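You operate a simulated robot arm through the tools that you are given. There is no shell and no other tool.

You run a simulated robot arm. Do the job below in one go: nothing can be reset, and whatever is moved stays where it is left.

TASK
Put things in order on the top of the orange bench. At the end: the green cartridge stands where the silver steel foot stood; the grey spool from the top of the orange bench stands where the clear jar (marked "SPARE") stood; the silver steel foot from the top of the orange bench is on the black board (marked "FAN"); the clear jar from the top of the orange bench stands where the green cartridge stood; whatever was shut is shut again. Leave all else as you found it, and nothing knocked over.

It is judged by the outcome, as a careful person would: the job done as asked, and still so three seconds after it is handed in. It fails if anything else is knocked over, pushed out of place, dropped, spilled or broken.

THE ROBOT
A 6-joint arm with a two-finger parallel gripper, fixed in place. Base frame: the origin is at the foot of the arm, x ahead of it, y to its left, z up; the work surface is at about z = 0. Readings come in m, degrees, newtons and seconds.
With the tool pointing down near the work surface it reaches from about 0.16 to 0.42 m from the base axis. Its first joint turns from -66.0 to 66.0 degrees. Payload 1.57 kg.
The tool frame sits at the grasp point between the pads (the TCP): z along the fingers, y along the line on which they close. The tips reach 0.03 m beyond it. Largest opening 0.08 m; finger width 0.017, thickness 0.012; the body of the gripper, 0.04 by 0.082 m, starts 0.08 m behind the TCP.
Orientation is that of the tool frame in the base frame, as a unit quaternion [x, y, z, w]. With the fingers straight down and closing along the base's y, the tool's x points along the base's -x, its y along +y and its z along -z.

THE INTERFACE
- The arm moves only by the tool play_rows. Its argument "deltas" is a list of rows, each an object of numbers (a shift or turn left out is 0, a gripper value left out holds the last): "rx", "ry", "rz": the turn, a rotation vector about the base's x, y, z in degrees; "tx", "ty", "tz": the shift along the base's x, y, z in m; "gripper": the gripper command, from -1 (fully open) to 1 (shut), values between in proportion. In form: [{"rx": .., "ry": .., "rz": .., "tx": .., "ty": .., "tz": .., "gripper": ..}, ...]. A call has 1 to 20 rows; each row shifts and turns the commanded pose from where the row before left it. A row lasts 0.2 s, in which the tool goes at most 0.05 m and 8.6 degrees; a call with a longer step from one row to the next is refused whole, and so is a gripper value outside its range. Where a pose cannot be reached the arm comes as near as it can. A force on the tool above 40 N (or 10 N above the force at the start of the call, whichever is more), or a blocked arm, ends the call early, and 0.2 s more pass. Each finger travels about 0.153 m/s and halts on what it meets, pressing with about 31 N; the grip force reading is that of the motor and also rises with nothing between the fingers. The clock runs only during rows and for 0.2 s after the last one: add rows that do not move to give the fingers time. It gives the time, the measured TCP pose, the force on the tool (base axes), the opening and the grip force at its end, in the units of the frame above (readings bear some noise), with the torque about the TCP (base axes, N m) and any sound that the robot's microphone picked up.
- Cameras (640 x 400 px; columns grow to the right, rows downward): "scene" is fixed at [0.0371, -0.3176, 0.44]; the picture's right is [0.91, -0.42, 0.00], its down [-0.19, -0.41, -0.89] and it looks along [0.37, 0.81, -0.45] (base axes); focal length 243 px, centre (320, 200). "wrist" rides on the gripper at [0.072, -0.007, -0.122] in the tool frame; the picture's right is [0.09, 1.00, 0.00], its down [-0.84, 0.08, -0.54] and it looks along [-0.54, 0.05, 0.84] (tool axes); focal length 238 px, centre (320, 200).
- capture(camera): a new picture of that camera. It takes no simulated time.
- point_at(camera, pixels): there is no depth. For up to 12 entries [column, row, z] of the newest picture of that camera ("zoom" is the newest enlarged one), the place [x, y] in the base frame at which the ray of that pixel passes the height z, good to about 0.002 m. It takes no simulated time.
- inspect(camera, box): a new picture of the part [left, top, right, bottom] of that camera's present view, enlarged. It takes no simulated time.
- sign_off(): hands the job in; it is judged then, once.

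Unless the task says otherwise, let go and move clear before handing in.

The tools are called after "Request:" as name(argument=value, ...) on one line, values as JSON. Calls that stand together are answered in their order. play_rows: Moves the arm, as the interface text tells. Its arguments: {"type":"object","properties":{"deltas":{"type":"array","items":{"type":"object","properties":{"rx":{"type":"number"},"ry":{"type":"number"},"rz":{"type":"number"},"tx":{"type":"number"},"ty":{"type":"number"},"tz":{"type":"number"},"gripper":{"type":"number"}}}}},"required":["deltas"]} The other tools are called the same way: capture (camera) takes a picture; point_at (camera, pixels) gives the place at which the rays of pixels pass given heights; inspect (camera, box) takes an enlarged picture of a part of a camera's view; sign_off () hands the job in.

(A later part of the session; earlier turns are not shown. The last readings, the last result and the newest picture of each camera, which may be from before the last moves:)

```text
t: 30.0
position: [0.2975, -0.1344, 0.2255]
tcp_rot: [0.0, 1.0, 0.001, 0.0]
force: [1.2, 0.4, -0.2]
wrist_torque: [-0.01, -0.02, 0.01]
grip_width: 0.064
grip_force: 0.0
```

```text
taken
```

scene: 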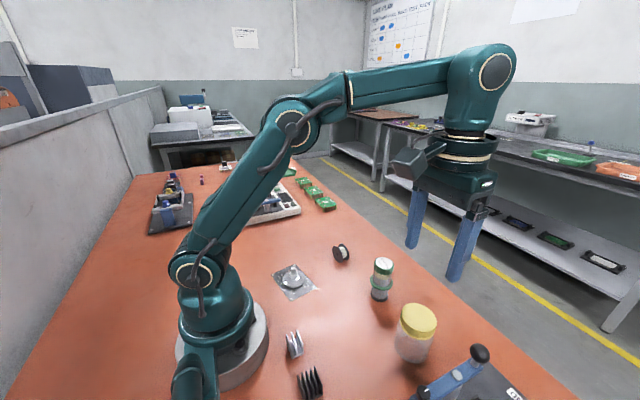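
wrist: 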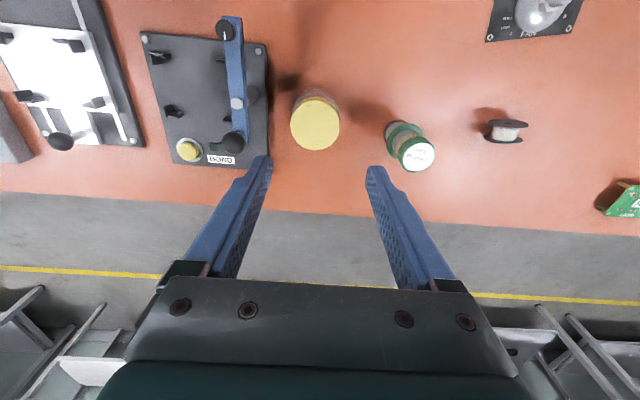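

The jar is at wrist (316,122) with a gap to the BOND fixture at column 268. Zooming to measure it, and to check the cartridge's placement.

Request:
inspect(camera="wrist", box=[250, 70, 370, 170])

Request:
inspect(camera="scene", box=[360, 250, 460, 370])

```text
4.00 times, centred on (310, 120) of wrist
```

zoom: 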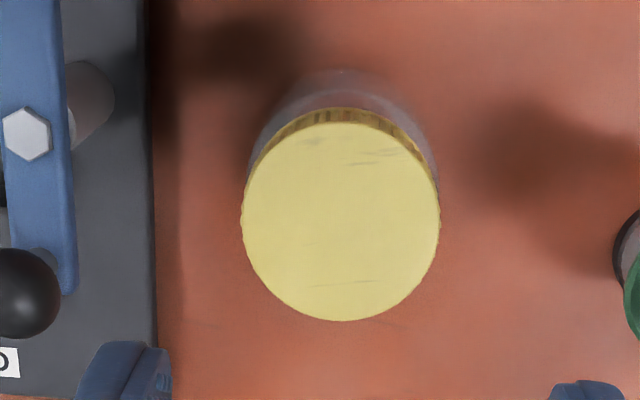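

```text
3.33 times, centred on (410, 310) of scene
```

zoom: 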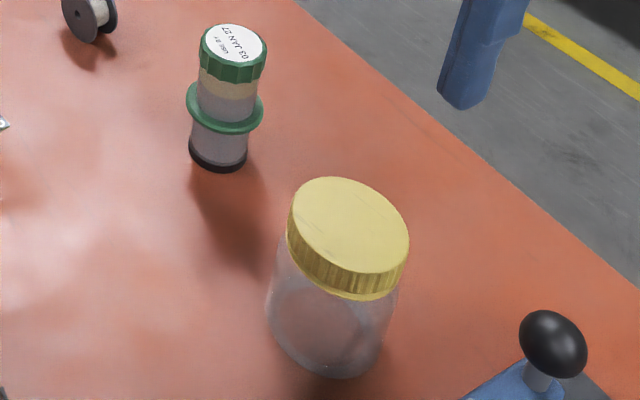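

Request:
point_at(camera="wrist", pixels=[[315.25, 125.25, 0.07], [315.25, 125.25, 0.08], [315.25, 125.25, 0.09], [290.5, 125.25, 0.08], [340, 125.25, 0.08], [268.5, 125, 0.01], [268.5, 150, 0.01], [268.5, 100, 0.01]])

Request:
point_at(camera="scene", pixels=[[418.7, 317.8, 0.07], [418.7, 317.8, 0.08], [418.7, 317.8, 0.09], [418.7, 317.8, 0.1], [379.4, 297.0, 0.0], [371, 293, 0.0], [388, 295, 0.0], [411.5, 352, 0.0]])

```text
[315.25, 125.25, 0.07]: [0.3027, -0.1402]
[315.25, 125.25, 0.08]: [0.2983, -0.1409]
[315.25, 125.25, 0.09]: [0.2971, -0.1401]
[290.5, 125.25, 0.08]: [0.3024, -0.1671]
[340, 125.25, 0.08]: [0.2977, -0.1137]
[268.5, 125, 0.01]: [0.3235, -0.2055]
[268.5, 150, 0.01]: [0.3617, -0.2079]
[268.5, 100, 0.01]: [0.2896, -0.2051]
```

```text
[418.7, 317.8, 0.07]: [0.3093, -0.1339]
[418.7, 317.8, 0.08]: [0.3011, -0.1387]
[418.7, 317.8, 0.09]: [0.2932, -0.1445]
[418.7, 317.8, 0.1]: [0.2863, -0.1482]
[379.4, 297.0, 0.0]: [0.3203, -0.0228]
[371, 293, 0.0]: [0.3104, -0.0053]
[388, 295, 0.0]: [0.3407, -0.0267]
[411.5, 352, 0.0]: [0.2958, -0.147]
```

The jar's lid is centred at about (0.298, -0.1405), top z ≈0.083, body ≈0.06 m; the fixture edge is at y ≈ -0.2055, leaving room for a finger. I'll centre, open fully and descend partway.

Request:
play_rows(deltas=[{"ty": -0.0058, "gripper": -1}, {"tz": -0.04}, {"tz": -0.03}, {"tz": -0.02}, {}, {}])

Request:
capture(camera="wrist")

Request:
inspect(camera="wrist", box=[240, 90, 400, 210])

Request:
inspect(camera="scene", box=[350, 220, 510, 380])

```text
t: 31.4
position: [0.2973, -0.1406, 0.1361]
tcp_rot: [0.001, 1.0, 0.001, 0.0]
force: [0.0, 0.4, -0.4]
wrist_torque: [0.0, 0.0, -0.04]
grip_width: 0.0802
grip_force: 0.0
```

```text
taken
```

wrist: 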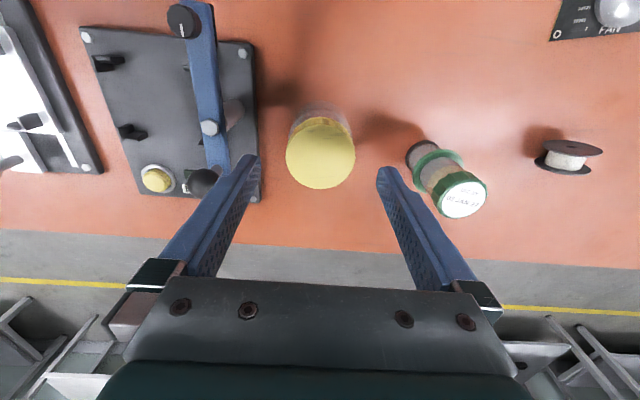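

```text
3.33 times, centred on (320, 150) of wrist
```

zoom: 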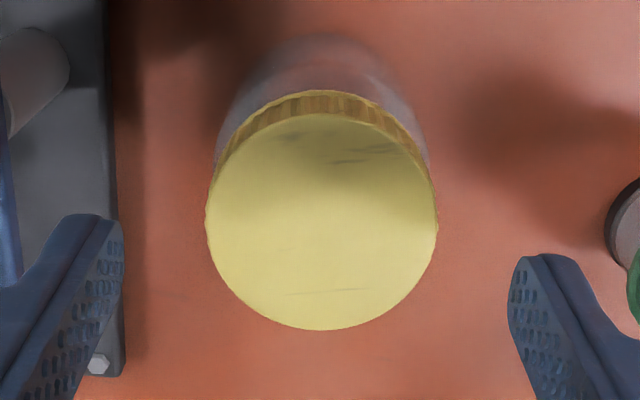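

```text
2.50 times, centred on (430, 300) of scene
```

zoom: 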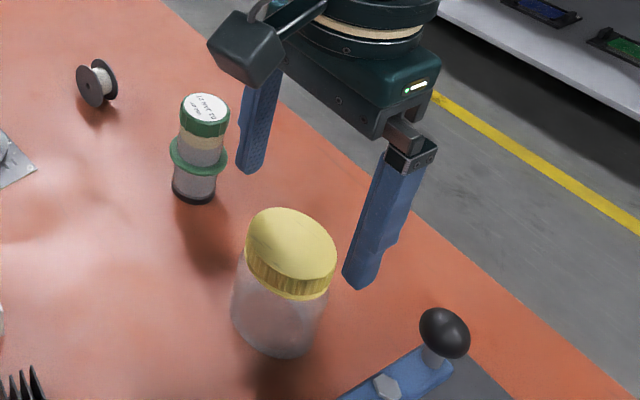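

The lid centre (wrist 320.5,156) is on the tool axis, and both fingers are clear of the BOND fixture and cartridge. Descending around the jar body.

Request:
play_rows(deltas=[{"tz": -0.03, "gripper": -1}, {"tz": -0.025}, {"tz": -0.02}, {"tz": -0.015}, {}, {}])

Request:
capture(camera="wrist")

Request:
inspect(camera="scene", box=[350, 220, 510, 380])

```text
t: 32.8
position: [0.299, -0.1404, 0.0485]
tcp_rot: [0.0, 1.0, 0.001, 0.0]
force: [0.8, 0.2, 0.7]
wrist_torque: [-0.03, -0.01, -0.01]
grip_width: 0.0799
grip_force: 0.0
```

```text
taken
```

wrist: 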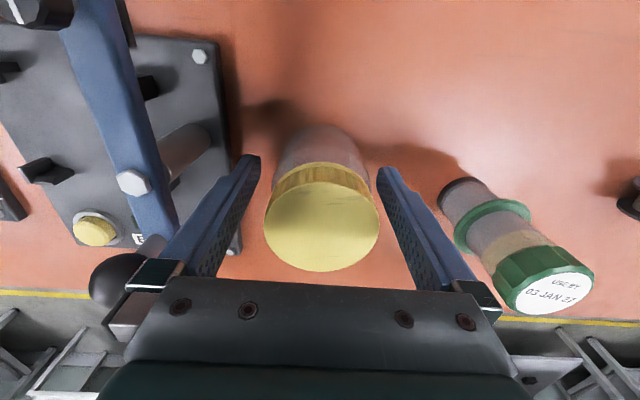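

```text
2.50 times, centred on (430, 300) of scene
```

zoom: 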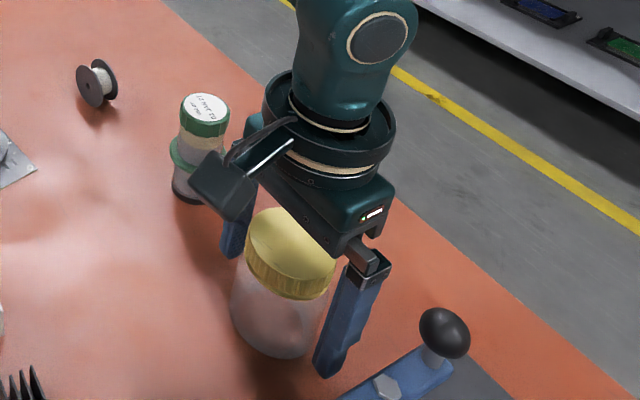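

The fingers straddle the jar body with clearance on both sides. Lowering 6 mm more and closing.

Request:
play_rows(deltas=[{"tz": -0.006, "gripper": -1}, {}, {"gripper": 1}, {"gripper": 1}, {"gripper": 1}, {"gripper": 1}])

Request:
capture(camera="wrist")

```text
t: 34.2
position: [0.2988, -0.143, 0.0434]
tcp_rot: [0.0, 1.0, 0.001, 0.001]
force: [-0.5, -0.3, 0.8]
wrist_torque: [0.0, -0.03, 0.01]
grip_width: 0.058
grip_force: 30.6
```

```text
taken
```

wrist: 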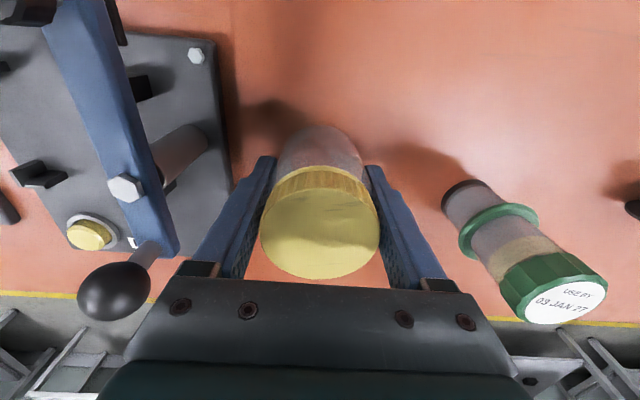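

Gripped at 58 mm with 31 N around the body. Lifting the jar straight up.

Request:
play_rows(deltas=[{"tz": 0.008, "gripper": 1}, {"tz": 0.02}, {"tz": 0.03}, {"tz": 0.035}, {"tz": 0.03}, {"tz": 0.012}, {}])

Request:
capture(camera="wrist")

Request:
capture(camera="scene")

```text
t: 35.8
position: [0.2991, -0.1397, 0.1754]
tcp_rot: [0.001, 1.0, 0.001, 0.001]
force: [0.3, 0.7, -0.7]
wrist_torque: [0.03, 0.01, -0.02]
grip_width: 0.0584
grip_force: 31.1
```

```text
taken
```

wrist: 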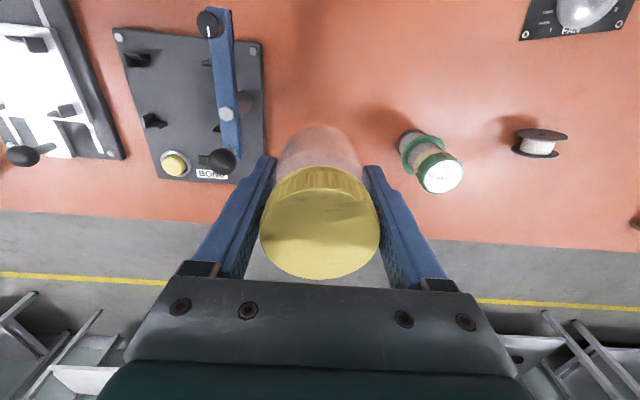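

```text
taken
```

scene: 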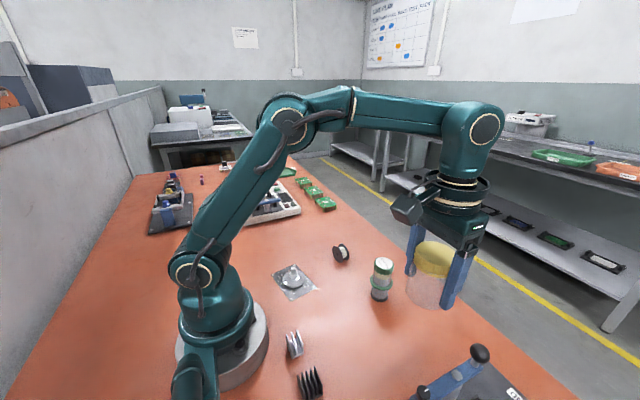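

The jar is held upright with the lid on. Carrying it over to the cartridge's old spot at (0.1775, 0.260), bottom about 0.13 m up.

Request:
play_rows(deltas=[{"tx": -0.00864, "ty": 0.0286, "gripper": 1}, {"tx": -0.00864, "ty": 0.0286}, {"tx": -0.00864, "ty": 0.0286}, {"tx": -0.00864, "ty": 0.0286}, {"tx": -0.00864, "ty": 0.0286}, {"tx": -0.00864, "ty": 0.0286}, {"tx": -0.00864, "ty": 0.0286}, {"tx": -0.00864, "ty": 0.0286}, {"tx": -0.00864, "ty": 0.0286}, {"tx": -0.00864, "ty": 0.0286}, {"tx": -0.00864, "ty": 0.0286}, {"tx": -0.00864, "ty": 0.0286}, {"tx": -0.00864, "ty": 0.0286}, {"tx": -0.00864, "ty": 0.0286}, {}, {}])

Request:
capture(camera="wrist")

Request:
capture(camera="scene")

```text
t: 39.2
position: [0.1788, 0.2601, 0.1767]
tcp_rot: [0.0, 1.0, 0.001, 0.001]
force: [0.1, -1.2, -1.3]
wrist_torque: [0.0, 0.02, -0.01]
grip_width: 0.0582
grip_force: 31.4
```

```text
taken
```

wrist: 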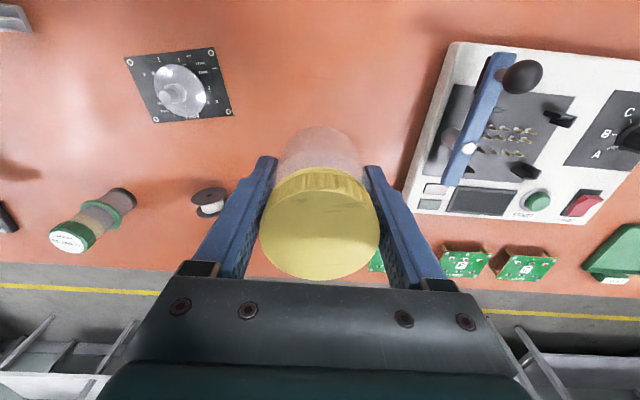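

```text
taken
```

scene: 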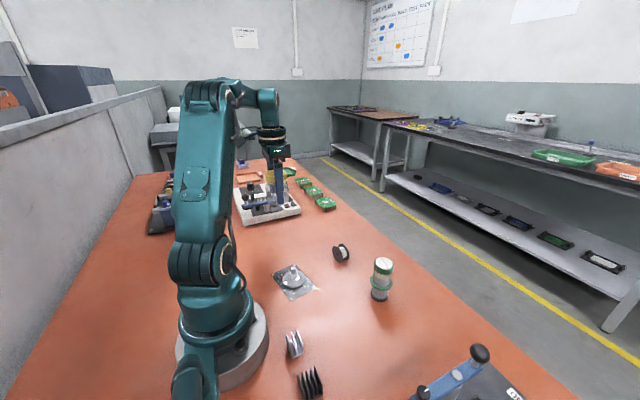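

Over the target at (0.1788, 0.2601). I'll measure the gap to the white fixture's near edge (wrist 403,212 to 452,45) and the nearest green board before lowering.

Request:
point_at(camera="wrist", pixels=[[403, 205, 0.02], [403, 212, 0.0], [430, 120, 0.02], [452, 45, 0.02], [376, 262, 0.02]])

```text
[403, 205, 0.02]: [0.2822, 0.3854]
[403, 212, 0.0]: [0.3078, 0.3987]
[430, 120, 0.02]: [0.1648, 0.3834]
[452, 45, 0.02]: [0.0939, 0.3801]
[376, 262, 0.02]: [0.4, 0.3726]
```

The fixture edge is at y ≈0.38, far from the fingers. Lowering the jar to about 1 cm above the bench.

Request:
play_rows(deltas=[{"tx": -0.0005, "tz": -0.03, "gripper": 1}, {"tz": -0.035}, {"tz": -0.03}, {"tz": -0.02}, {"tz": -0.007}, {}, {}])

Request:
inspect(camera="scene", box=[230, 170, 330, 260])

```text
t: 40.8
position: [0.1765, 0.2605, 0.0544]
tcp_rot: [0.0, 1.0, 0.001, 0.0]
force: [0.7, 0.1, -1.0]
wrist_torque: [0.02, 0.03, -0.03]
grip_width: 0.0581
grip_force: 30.7
```

```text
4.44 times, centred on (280, 215) of scene
```

zoom: 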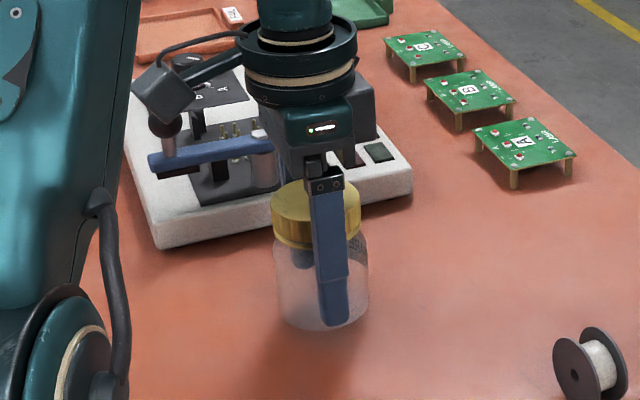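

The jar is upright with about 1 cm to go. Fine steps down.

Request:
play_rows(deltas=[{"tz": -0.005, "gripper": 1}, {"tz": -0.002}, {"tz": -0.001}, {}])

```text
t: 41.8
position: [0.1764, 0.2583, 0.045]
tcp_rot: [0.001, 1.0, 0.002, 0.0]
force: [-0.1, 0.5, -0.9]
wrist_torque: [0.02, -0.04, 0.02]
grip_width: 0.0578
grip_force: 31.4
```

Request:
play_rows(deltas=[{"tz": -0.001, "gripper": 1}, {"tz": -0.0007}, {}])

```text
t: 42.6
position: [0.1766, 0.2596, 0.0428]
tcp_rot: [0.001, 1.0, 0.0, 0.001]
force: [1.0, -0.4, -0.6]
wrist_torque: [-0.03, 0.01, -0.03]
grip_width: 0.0579
grip_force: 31.2
```

Request:
play_rows(deltas=[{"tz": -0.0008, "gripper": 1}, {}])

```text
t: 43.2
position: [0.1773, 0.2592, 0.0437]
tcp_rot: [0.0, 1.0, 0.002, 0.0]
force: [-0.2, 0.0, -2.2]
wrist_torque: [-0.01, -0.01, 0.02]
grip_width: 0.0577
grip_force: 31.5
```

Still only the jar's weight on the tool, so it has not touched yet. One more small step.

Request:
play_rows(deltas=[{"tz": -0.0008, "gripper": 1}, {}])

```text
t: 43.8
position: [0.1764, 0.2595, 0.042]
tcp_rot: [0.0, 1.0, 0.001, 0.001]
force: [-0.8, 0.0, -0.8]
wrist_torque: [0.01, 0.01, 0.01]
grip_width: 0.0579
grip_force: 31.0
```

Request:
play_rows(deltas=[{"tz": -0.0008, "gripper": 1}, {}])

Request:
inspect(camera="scene", box=[230, 170, 330, 260])

```text
t: 44.4
position: [0.1771, 0.2601, 0.0429]
tcp_rot: [0.001, 1.0, 0.001, 0.001]
force: [-4.2, 0.3, 8.8]
wrist_torque: [-0.2, 0.05, -0.06]
grip_width: 0.0582
grip_force: 31.2
```

```text
4.44 times, centred on (280, 215) of scene
```

zoom: 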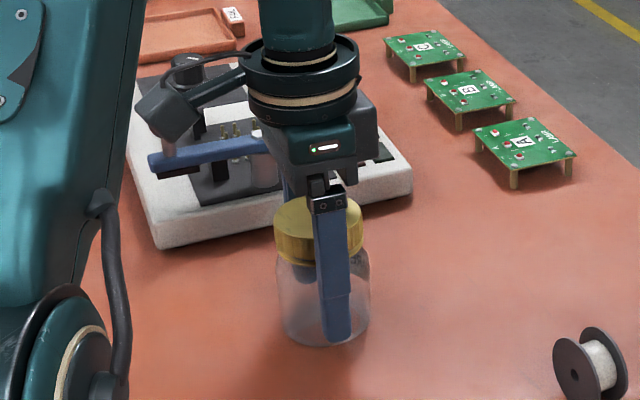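

The force reads 8.8 N upward, so the jar is seated at (0.177, 0.260). Releasing gently and rising straight up.

Request:
play_rows(deltas=[{"gripper": -0.6}, {"gripper": -1}, {"gripper": -1}, {}])

Request:
capture(camera="wrist")

```text
t: 45.4
position: [0.1765, 0.2587, 0.0426]
tcp_rot: [0.001, 1.0, 0.001, 0.0]
force: [-0.8, 0.3, 0.2]
wrist_torque: [-0.01, -0.03, -0.01]
grip_width: 0.08
grip_force: 0.0
```

```text
taken
```

wrist: 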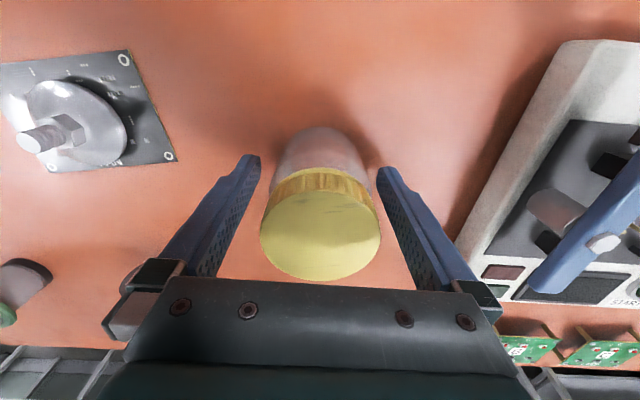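

The jar stands free with both fingers clear. Rising, then over to the spool near (0.30, 0.115).

Request:
play_rows(deltas=[{"tz": 0.03, "gripper": -1}, {"tz": 0.04}, {"tz": 0.04}, {"tz": 0.03}, {"tx": 0.02, "ty": -0.025}, {"tx": 0.025, "ty": -0.03}, {"tx": 0.025, "ty": -0.03}, {"tx": 0.025, "ty": -0.03}, {"tx": 0.027, "ty": -0.028}, {}, {}])

Request:
capture(camera="wrist")

Request:
capture(camera="scene")

```text
t: 47.8
position: [0.2965, 0.1187, 0.1812]
tcp_rot: [0.001, 1.0, 0.001, 0.0]
force: [0.2, 0.2, 0.4]
wrist_torque: [-0.02, -0.01, -0.02]
grip_width: 0.0799
grip_force: 0.0
```

```text
taken
```

wrist: 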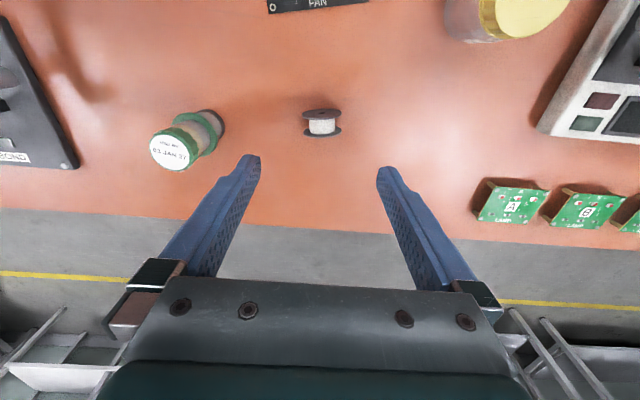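

```text
taken
```

scene: 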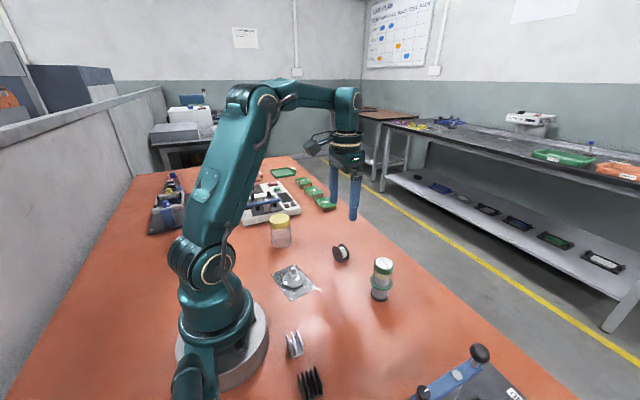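

The jar stands upright at its new place (scene 281,232), and the spool is at wrist (321,122). Zooming in on the spool.

Request:
inspect(camera="wrist", box=[291, 97, 351, 147])

Request:
inspect(camera="scene", box=[320, 235, 362, 275])

Request:
inspect(camera="scene", box=[255, 200, 405, 310])

```text
8.00 times, centred on (321, 122) of wrist
```

zoom: 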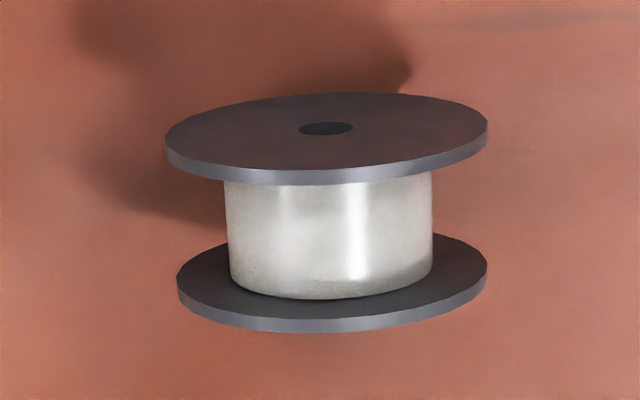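

```text
10.00 times, centred on (341, 255) of scene
```

zoom: 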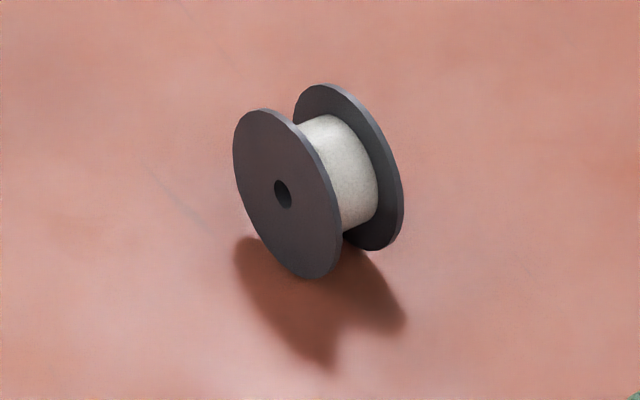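

```text
3.64 times, centred on (330, 255) of scene
```

zoom: 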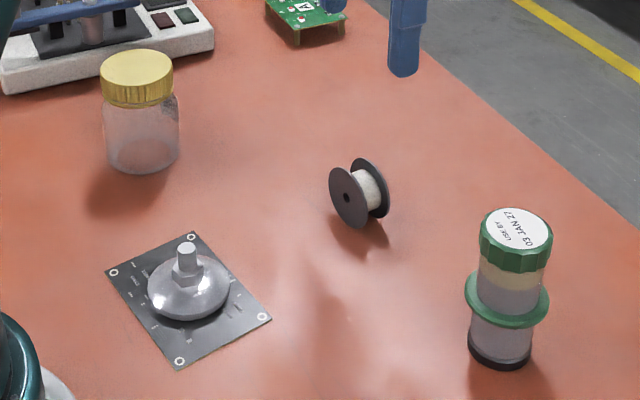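

The spool lies on its two flange rims, with axis near base x, flange ≈0.046 m across. I'll locate both flange centres to get the axis direction and length.

Request:
point_at(camera="wrist", pixels=[[321.9, 113.0, 0.023], [322.5, 131.75, 0.023], [301.7, 115, 0.023], [382, 115, 0.023], [302.1, 131.5, 0.023], [381.5, 131.5, 0.023], [321.5, 121, 0.046]])

Request:
point_at(camera="scene", pixels=[[337.3, 254.5, 0.023], [337.3, 254.5, 0.02], [340, 262.8, 0.0], [346, 259.8, 0.0], [343.8, 251.7, 0.023], [334.5, 246, 0.046], [342.3, 243.4, 0.046]])

```text
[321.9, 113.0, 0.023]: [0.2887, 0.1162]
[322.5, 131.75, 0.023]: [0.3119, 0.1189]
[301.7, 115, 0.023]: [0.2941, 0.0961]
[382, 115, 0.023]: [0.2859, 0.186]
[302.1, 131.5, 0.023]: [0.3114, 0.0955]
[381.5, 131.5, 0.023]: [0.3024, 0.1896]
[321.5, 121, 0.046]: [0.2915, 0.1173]
```

```text
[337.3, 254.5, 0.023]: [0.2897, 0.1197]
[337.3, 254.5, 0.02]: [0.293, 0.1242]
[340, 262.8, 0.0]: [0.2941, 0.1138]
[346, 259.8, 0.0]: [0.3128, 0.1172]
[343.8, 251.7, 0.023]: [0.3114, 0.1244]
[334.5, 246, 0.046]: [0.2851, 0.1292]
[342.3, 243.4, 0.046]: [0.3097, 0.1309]
```

Both cameras give a spool axis of about (1, 0.16), roughly 9° from x, centred near (0.301, 0.118). I'll turn the gripper -81° so it closes along the axis on the flange faces, so it won't roll on release.

Request:
play_rows(deltas=[{"rz": -8.1, "gripper": -1}, {"rz": -8.1}, {"rz": -8.1}, {"rz": -8.1}, {"rz": -8.1}, {"rz": -8.1}, {"rz": -8.1}, {"rz": -8.1}, {"rz": -8.1}, {"rz": -8.1}, {}, {}])

Request:
capture(camera="wrist")

Request:
capture(camera="scene")

```text
t: 50.4
position: [0.2984, 0.115, 0.1814]
tcp_rot: [0.651, 0.759, 0.0, 0.001]
force: [-0.3, 0.0, 0.6]
wrist_torque: [0.02, 0.03, 0.0]
grip_width: 0.0797
grip_force: 0.1
```

```text
taken
```

wrist: 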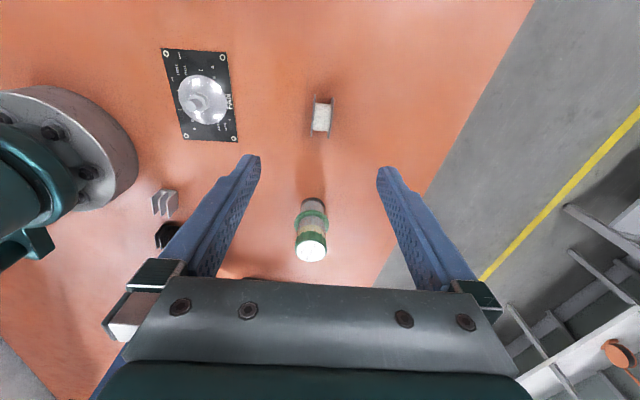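

```text
taken
```

scene: 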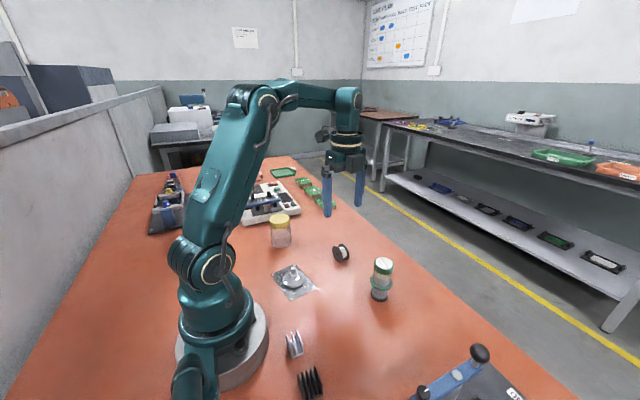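

The turn worked: the closing line now points at about 8.7°, and the spool is at wrist (321,117). Zooming to centre on it.

Request:
inspect(camera="wrist", box=[286, 87, 356, 147])

```text
6.67 times, centred on (321, 117) of wrist
```

zoom: 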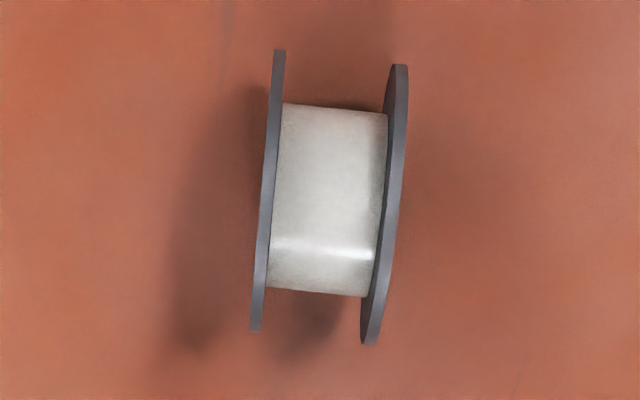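

Request:
point_at(camera="wrist", pixels=[[322.5, 116.7, 0.023], [320.5, 121.7, 0.023], [312.5, 116, 0.023], [332.7, 117, 0.023]])

```text
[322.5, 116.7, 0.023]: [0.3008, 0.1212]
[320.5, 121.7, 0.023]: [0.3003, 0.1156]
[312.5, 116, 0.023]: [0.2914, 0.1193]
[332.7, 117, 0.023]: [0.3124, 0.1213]
```

The spool centre is about (0.3008, 0.121), roughly 5 mm further in +y than the tool. Correcting and descending partway for a recheck.

Request:
play_rows(deltas=[{"tx": 0.001, "ty": 0.005, "tz": -0.02, "gripper": -1}, {"tz": -0.04}, {"tz": -0.03}, {}, {}])

Request:
capture(camera="wrist")

Request:
inspect(camera="wrist", box=[270, 110, 370, 200])

Request:
inspect(camera="scene", box=[290, 190, 390, 290])

```text
t: 51.6
position: [0.3013, 0.121, 0.093]
tcp_rot: [0.651, 0.759, 0.001, 0.001]
force: [-0.1, -0.7, 0.1]
wrist_torque: [0.02, -0.02, 0.02]
grip_width: 0.0802
grip_force: 0.0
```

```text
taken
```

wrist: 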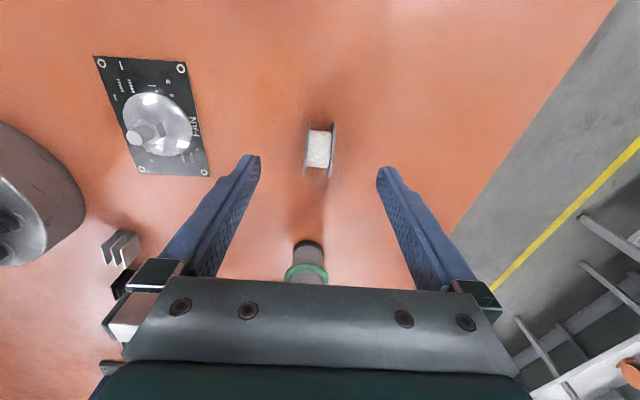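

```text
4.44 times, centred on (320, 155) of wrist
```

zoom: 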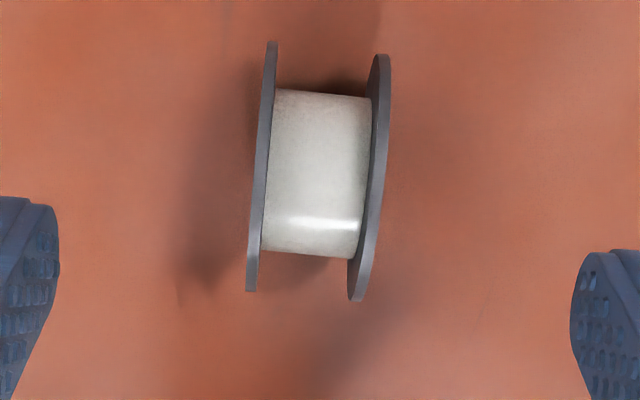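

```text
4.00 times, centred on (340, 240) of scene
```

zoom: 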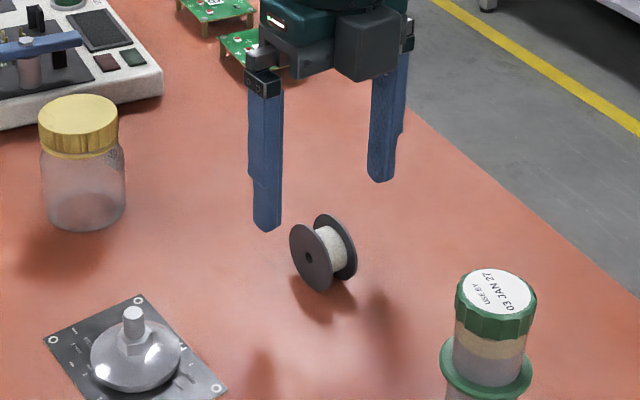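

The spool centre (wrist 319,149) lines up with the tool axis within about 1 mm. Descending so the tips are about 6 mm above the bench.

Request:
play_rows(deltas=[{"tx": -0.001, "tz": -0.025, "gripper": -1}, {"tz": -0.02}, {"tz": -0.011}, {}, {}])

Request:
capture(camera="wrist")

Request:
inspect(camera="scene", box=[290, 190, 390, 290])

```text
t: 52.8
position: [0.2994, 0.1209, 0.035]
tcp_rot: [0.65, 0.76, 0.001, 0.001]
force: [0.3, 0.4, -0.1]
wrist_torque: [0.01, 0.02, 0.02]
grip_width: 0.0804
grip_force: 0.0
```

```text
taken
```

wrist: 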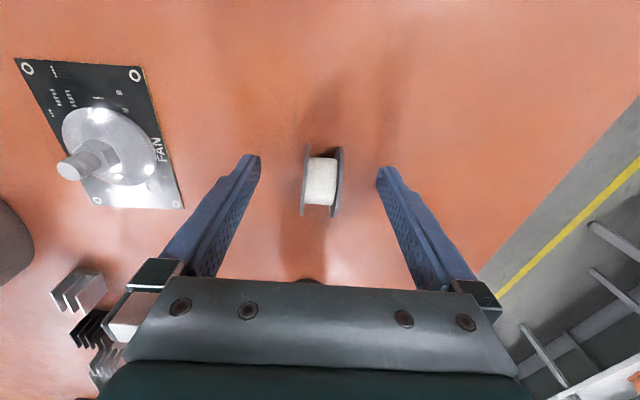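

```text
4.00 times, centred on (340, 240) of scene
```

zoom: 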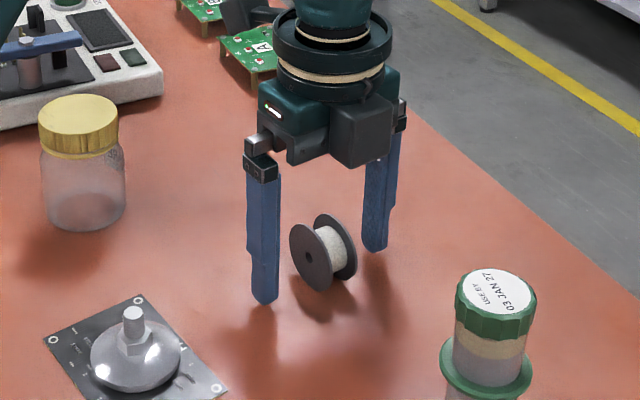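

The spool sits between the fingers with its faces parallel to the pads. Closing gradually to avoid a knock.

Request:
play_rows(deltas=[{"gripper": 0.0}, {"gripper": 0.2}, {"gripper": 0.3}, {"gripper": 0.4}, {"gripper": 0.5}, {"gripper": 0.7}, {"gripper": 1}, {"gripper": 1}])

Request:
capture(camera="wrist")

Request:
inspect(camera="scene", box=[290, 190, 390, 290])

```text
t: 54.6
position: [0.2997, 0.1205, 0.0352]
tcp_rot: [0.65, 0.76, 0.002, 0.0]
force: [-0.3, 0.0, 0.5]
wrist_torque: [0.03, 0.01, 0.03]
grip_width: 0.021
grip_force: 30.8
```

```text
taken
```

wrist: 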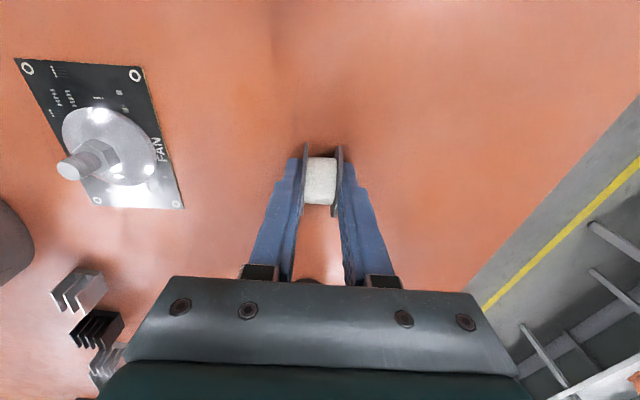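

```text
4.00 times, centred on (340, 240) of scene
```

zoom: 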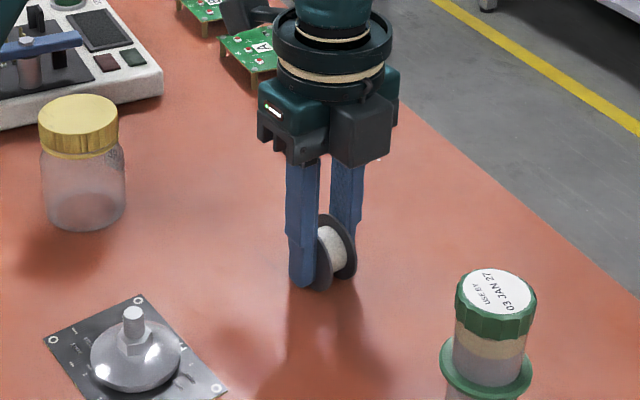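

Gripped across the flanges: 21 mm, 31 N. Lifting straight up.

Request:
play_rows(deltas=[{"tz": 0.006, "gripper": 1}, {"tz": 0.02}, {"tz": 0.03}, {"tz": 0.035}, {"tz": 0.035}, {"tz": 0.02}, {}])

Request:
capture(camera="wrist")

Request:
inspect(camera="scene", box=[270, 130, 450, 310])

```text
t: 56.2
position: [0.2998, 0.1222, 0.1825]
tcp_rot: [0.65, 0.76, 0.001, 0.001]
force: [0.9, -0.6, -0.6]
wrist_torque: [-0.02, 0.0, 0.0]
grip_width: 0.0209
grip_force: 30.7
```

```text
taken
```

wrist: 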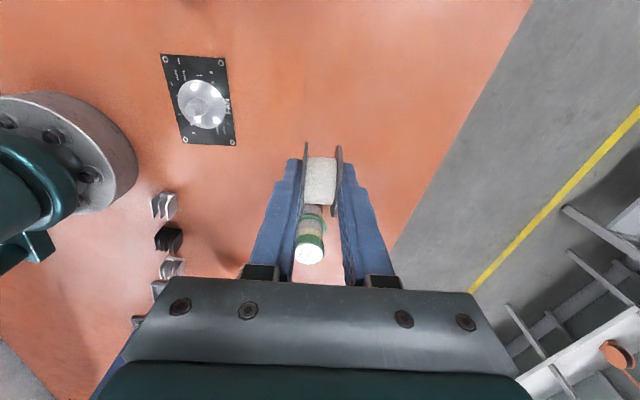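

```text
2.22 times, centred on (360, 220) of scene
```

zoom: 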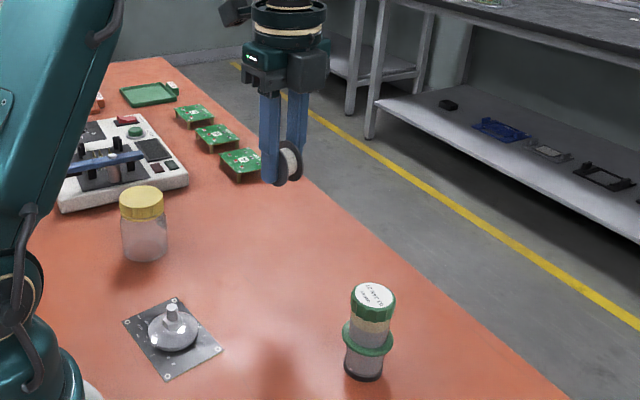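

The spool is held firmly with its axis still level. Carrying it to the jar's old spot at (0.298, -0.1405).

Request:
play_rows(deltas=[{"ty": -0.026, "gripper": 1}, {"ty": -0.026}, {"ty": -0.026}, {"ty": -0.026}, {"ty": -0.026}, {"ty": -0.026}, {"ty": -0.026}, {"ty": -0.026}, {"ty": -0.026}, {"ty": -0.0275, "tx": -0.0015}, {}, {}])

Request:
capture(camera="wrist")

Request:
capture(camera="scene")

```text
t: 58.8
position: [0.2961, -0.1409, 0.1811]
tcp_rot: [0.65, 0.76, 0.0, 0.001]
force: [0.3, 0.2, -1.0]
wrist_torque: [0.02, 0.04, 0.02]
grip_width: 0.0209
grip_force: 30.7
```

```text
taken
```

wrist: 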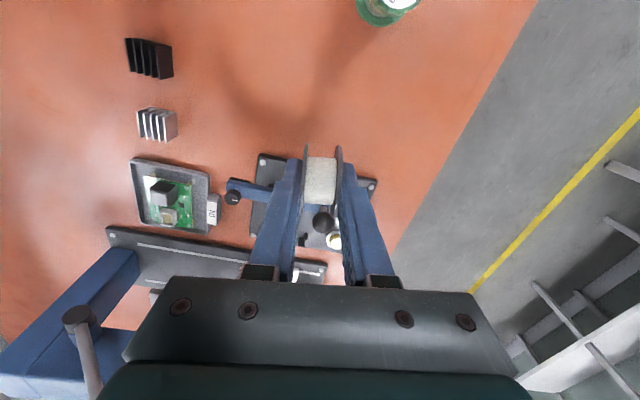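

```text
taken
```

scene: 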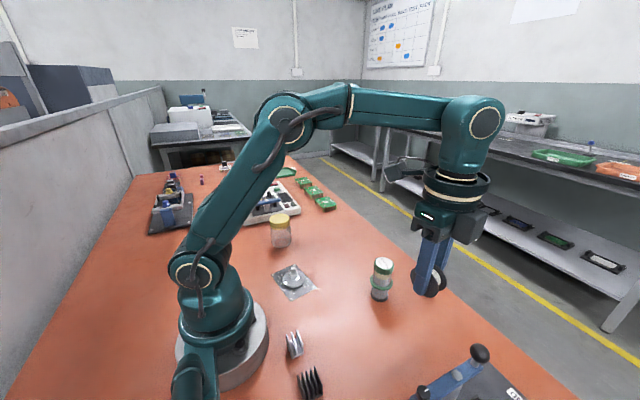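

Positioned above the jar's old spot, with the cartridge and BOND fixture clear of the fingers. Lowering to about 1 cm above the bench.

Request:
play_rows(deltas=[{"tx": 0.001, "tz": -0.035, "gripper": 1}, {"tz": -0.035}, {"tz": -0.03}, {"tz": -0.02}, {"tz": -0.015}, {}, {}])

Request:
inspect(camera="scene", box=[340, 230, 500, 390])

Request:
capture(camera="wrist")

```text
t: 60.4
position: [0.2985, -0.1401, 0.0478]
tcp_rot: [0.65, 0.76, 0.0, 0.0]
force: [-0.2, -0.2, 0.3]
wrist_torque: [0.02, 0.04, 0.03]
grip_width: 0.0208
grip_force: 30.8
```

```text
2.50 times, centred on (420, 310) of scene
```

zoom: 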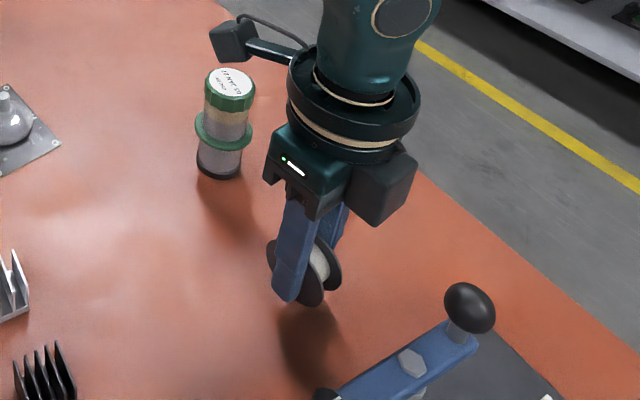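

```text
taken
```

wrist: 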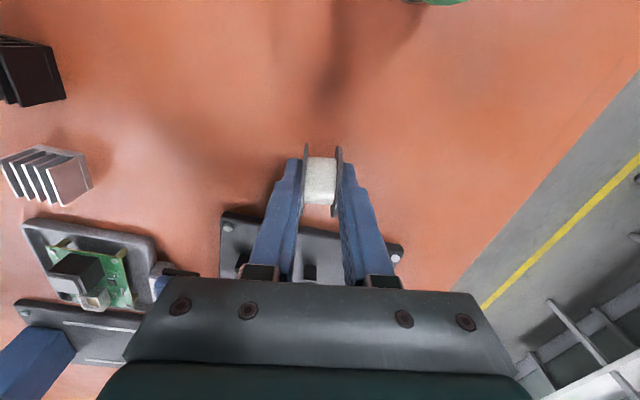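

The spool is level and about 12 mm up, at (0.2985, -0.140). Fine steps down.

Request:
play_rows(deltas=[{"tz": -0.006, "gripper": 1}, {"tz": -0.003}, {"tz": -0.001}, {}])

```text
t: 61.4
position: [0.2993, -0.1386, 0.0366]
tcp_rot: [0.65, 0.76, 0.001, 0.0]
force: [-0.6, -0.7, -1.7]
wrist_torque: [0.0, 0.0, -0.04]
grip_width: 0.021
grip_force: 31.4
```

Request:
play_rows(deltas=[{"tz": -0.0007, "gripper": 1}, {}])

```text
t: 62.0
position: [0.298, -0.1394, 0.0358]
tcp_rot: [0.651, 0.759, 0.001, 0.0]
force: [0.2, 0.1, 0.2]
wrist_torque: [0.02, 0.01, 0.01]
grip_width: 0.0209
grip_force: 30.7
```

No contact yet (force ≈0.2 N). Another small step down.

Request:
play_rows(deltas=[{"tz": -0.0007, "gripper": 1}, {}])

```text
t: 62.6
position: [0.299, -0.1403, 0.0364]
tcp_rot: [0.651, 0.759, -0.001, 0.002]
force: [-1.3, 0.0, 3.6]
wrist_torque: [0.02, 0.02, -0.02]
grip_width: 0.0209
grip_force: 31.0
```

A 3.6 N upward force suggests light contact. One more 0.4 mm to confirm.

Request:
play_rows(deltas=[{"tz": -0.0004, "gripper": 1}, {}])

Request:
inspect(camera="scene", box=[340, 230, 500, 390])

```text
t: 63.2
position: [0.299, -0.1409, 0.0357]
tcp_rot: [0.65, 0.76, 0.0, 0.001]
force: [-3.0, 0.2, 9.5]
wrist_torque: [0.0, 0.1, -0.01]
grip_width: 0.0207
grip_force: 30.7
```

```text
2.50 times, centred on (420, 310) of scene
```

zoom: 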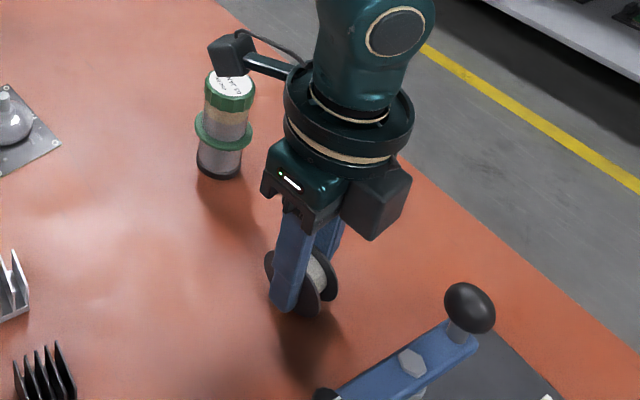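

Contact is confirmed at 9.5 N with the spool resting on both rims. Relieving slightly and opening in small stages so it does not roll.

Request:
play_rows(deltas=[{"tz": 0.0004, "gripper": 1}, {"gripper": 0.5}, {"gripper": 0.4}, {"gripper": 0.25}, {"gripper": 0.0}, {"gripper": -0.2}, {}, {}])

Request:
capture(camera="wrist")

Request:
inspect(camera="scene", box=[340, 230, 500, 390])

```text
t: 65.0
position: [0.2997, -0.1402, 0.0349]
tcp_rot: [0.65, 0.76, 0.001, 0.001]
force: [-0.4, 0.9, -0.3]
wrist_torque: [-0.01, 0.0, 0.01]
grip_width: 0.0481
grip_force: 0.0
```

```text
taken
```

wrist: 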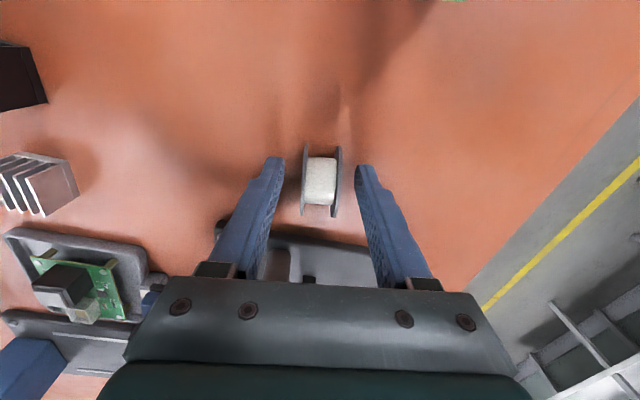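

```text
2.50 times, centred on (420, 310) of scene
```

zoom: 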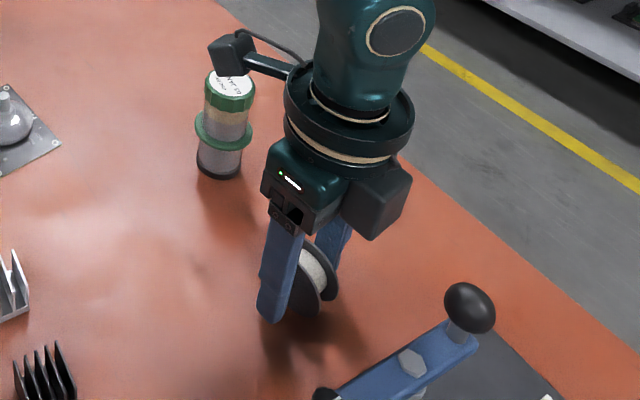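

The spool is at rest between the open fingers with a gap on both sides. Rising straight up.

Request:
play_rows(deltas=[{"tz": 0.015, "gripper": -0.2}, {"tz": 0.025}, {"tz": 0.035}, {"tz": 0.04}, {"tz": 0.03}, {}, {}])

Request:
capture(camera="wrist")

Request:
capture(camera="scene")

Request:
inspect(camera="scene", box=[340, 230, 500, 390])

```text
t: 66.6
position: [0.2976, -0.1404, 0.1796]
tcp_rot: [0.65, 0.76, 0.0, 0.001]
force: [0.4, 0.1, 1.2]
wrist_torque: [0.03, 0.04, 0.01]
grip_width: 0.0479
grip_force: 0.1
```

```text
taken
```

wrist: 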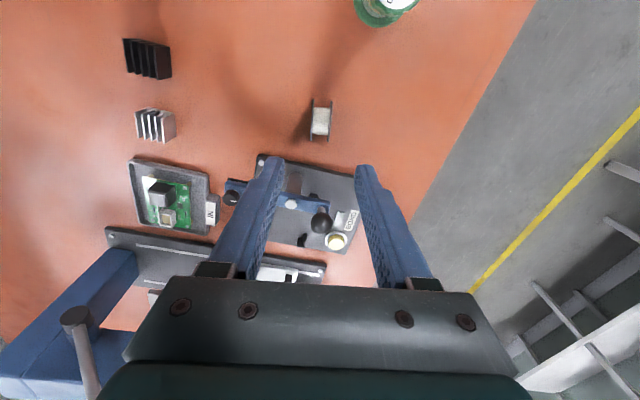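

```text
taken
```

scene: 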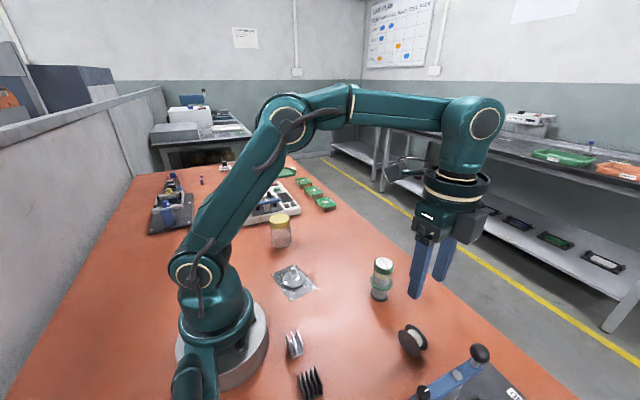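

```text
2.50 times, centred on (420, 310) of scene
```

zoom: 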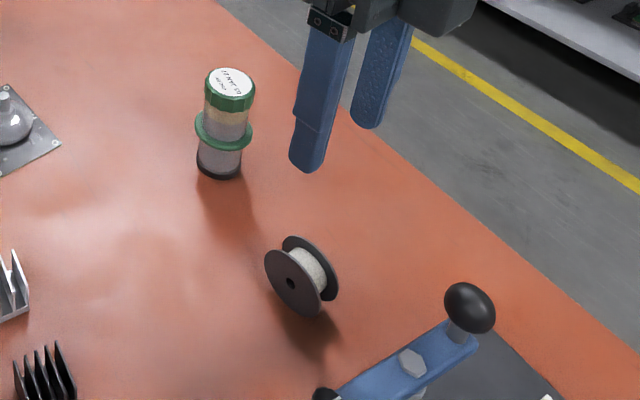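

All items look in place. I'll zoom and measure the spool now, to compare later and confirm it isn't creeping.

Request:
inspect(camera="wrist", box=[285, 90, 355, 150])

Request:
point_at(camera="wrist", pixels=[[320.5, 120, 0.023], [310.5, 120, 0.023], [331, 120, 0.023]])

Request:
point_at(camera="scene", pixels=[[408.5, 343.5, 0.023], [416, 337, 0.023]])

```text
6.67 times, centred on (320, 120) of wrist
```

zoom: 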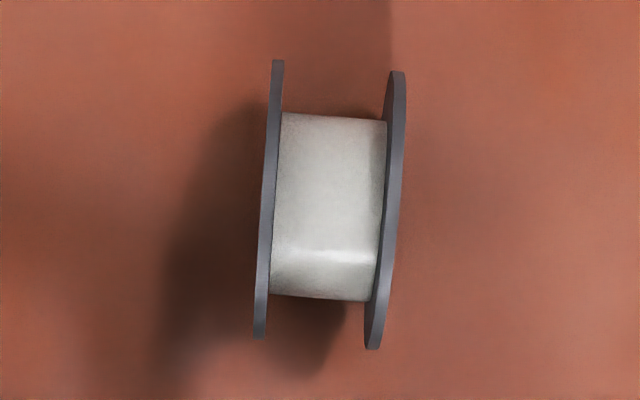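

```text
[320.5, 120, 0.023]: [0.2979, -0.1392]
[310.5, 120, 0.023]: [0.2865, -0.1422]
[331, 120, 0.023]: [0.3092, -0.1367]
```

```text
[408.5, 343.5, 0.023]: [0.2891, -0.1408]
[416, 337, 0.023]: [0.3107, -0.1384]
```

The spool sits at about (0.299, -0.139), on target. Withdrawing to the starting pose and turning the gripper back, which also lets time pass for a creep check.

Request:
play_rows(deltas=[{"tz": 0.03, "gripper": -0.2}, {"tz": 0.03}, {"tz": 0.03}, {"tz": 0.018}, {"ty": 0.018, "tx": -0.007, "rz": 8.1}, {"ty": 0.018, "tx": -0.007, "rz": 8.1}, {"ty": 0.018, "tx": -0.007, "rz": 8.1}, {"ty": 0.018, "tx": -0.007, "rz": 8.1}, {"ty": 0.018, "tx": -0.007, "rz": 8.1}, {"ty": 0.018, "tx": -0.007, "rz": 8.1}, {"ty": 0.018, "tx": -0.007, "rz": 8.1}, {"ty": 0.018, "tx": -0.007, "rz": 8.1}, {"ty": 0.018, "tx": -0.007, "rz": 8.1}, {"ty": 0.018, "tx": -0.007, "rz": 8.1}, {"gripper": -1}, {}, {}])

Request:
capture(camera="wrist")

Request:
capture(camera="scene")

Request:
inspect(camera="scene", box=[255, 200, 495, 390])

```text
t: 70.2
position: [0.2123, 0.0463, 0.2692]
tcp_rot: [0.001, 1.0, 0.001, 0.0]
force: [0.0, -0.3, -0.8]
wrist_torque: [0.0, 0.04, -0.04]
grip_width: 0.08
grip_force: 0.1
out of reach, approached as far as the arm can: row 3, 4
```

```text
taken
```

wrist: 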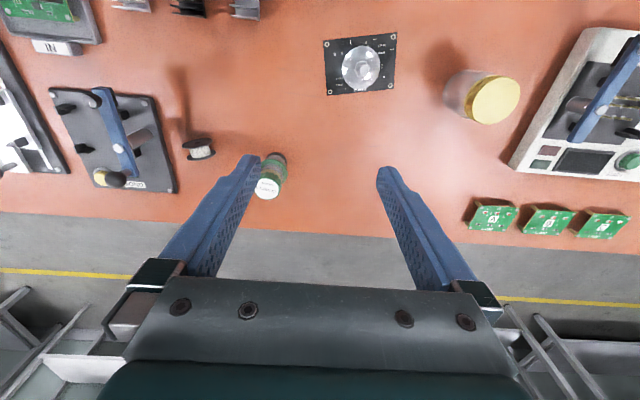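

```text
taken
```

scene: 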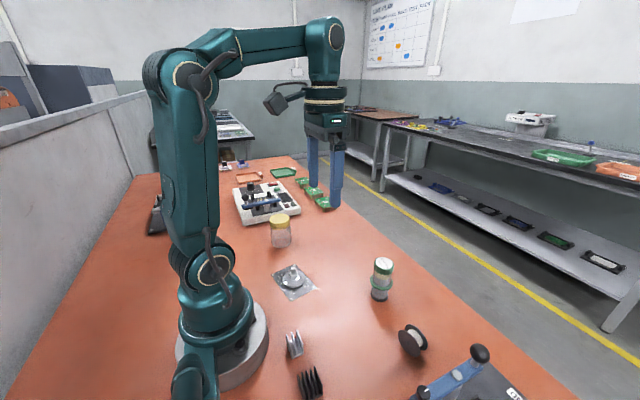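

```text
2.11 times, centred on (375, 295) of scene
```

zoom: 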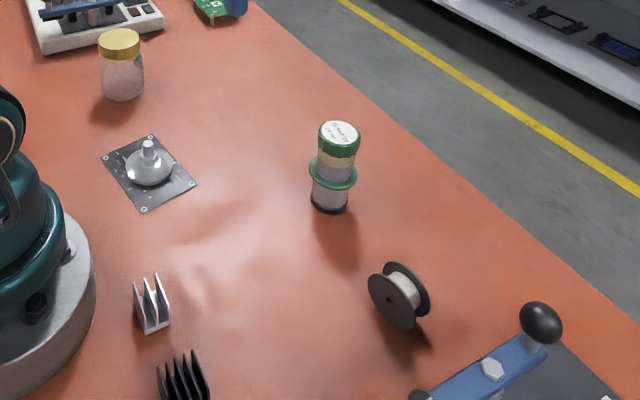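

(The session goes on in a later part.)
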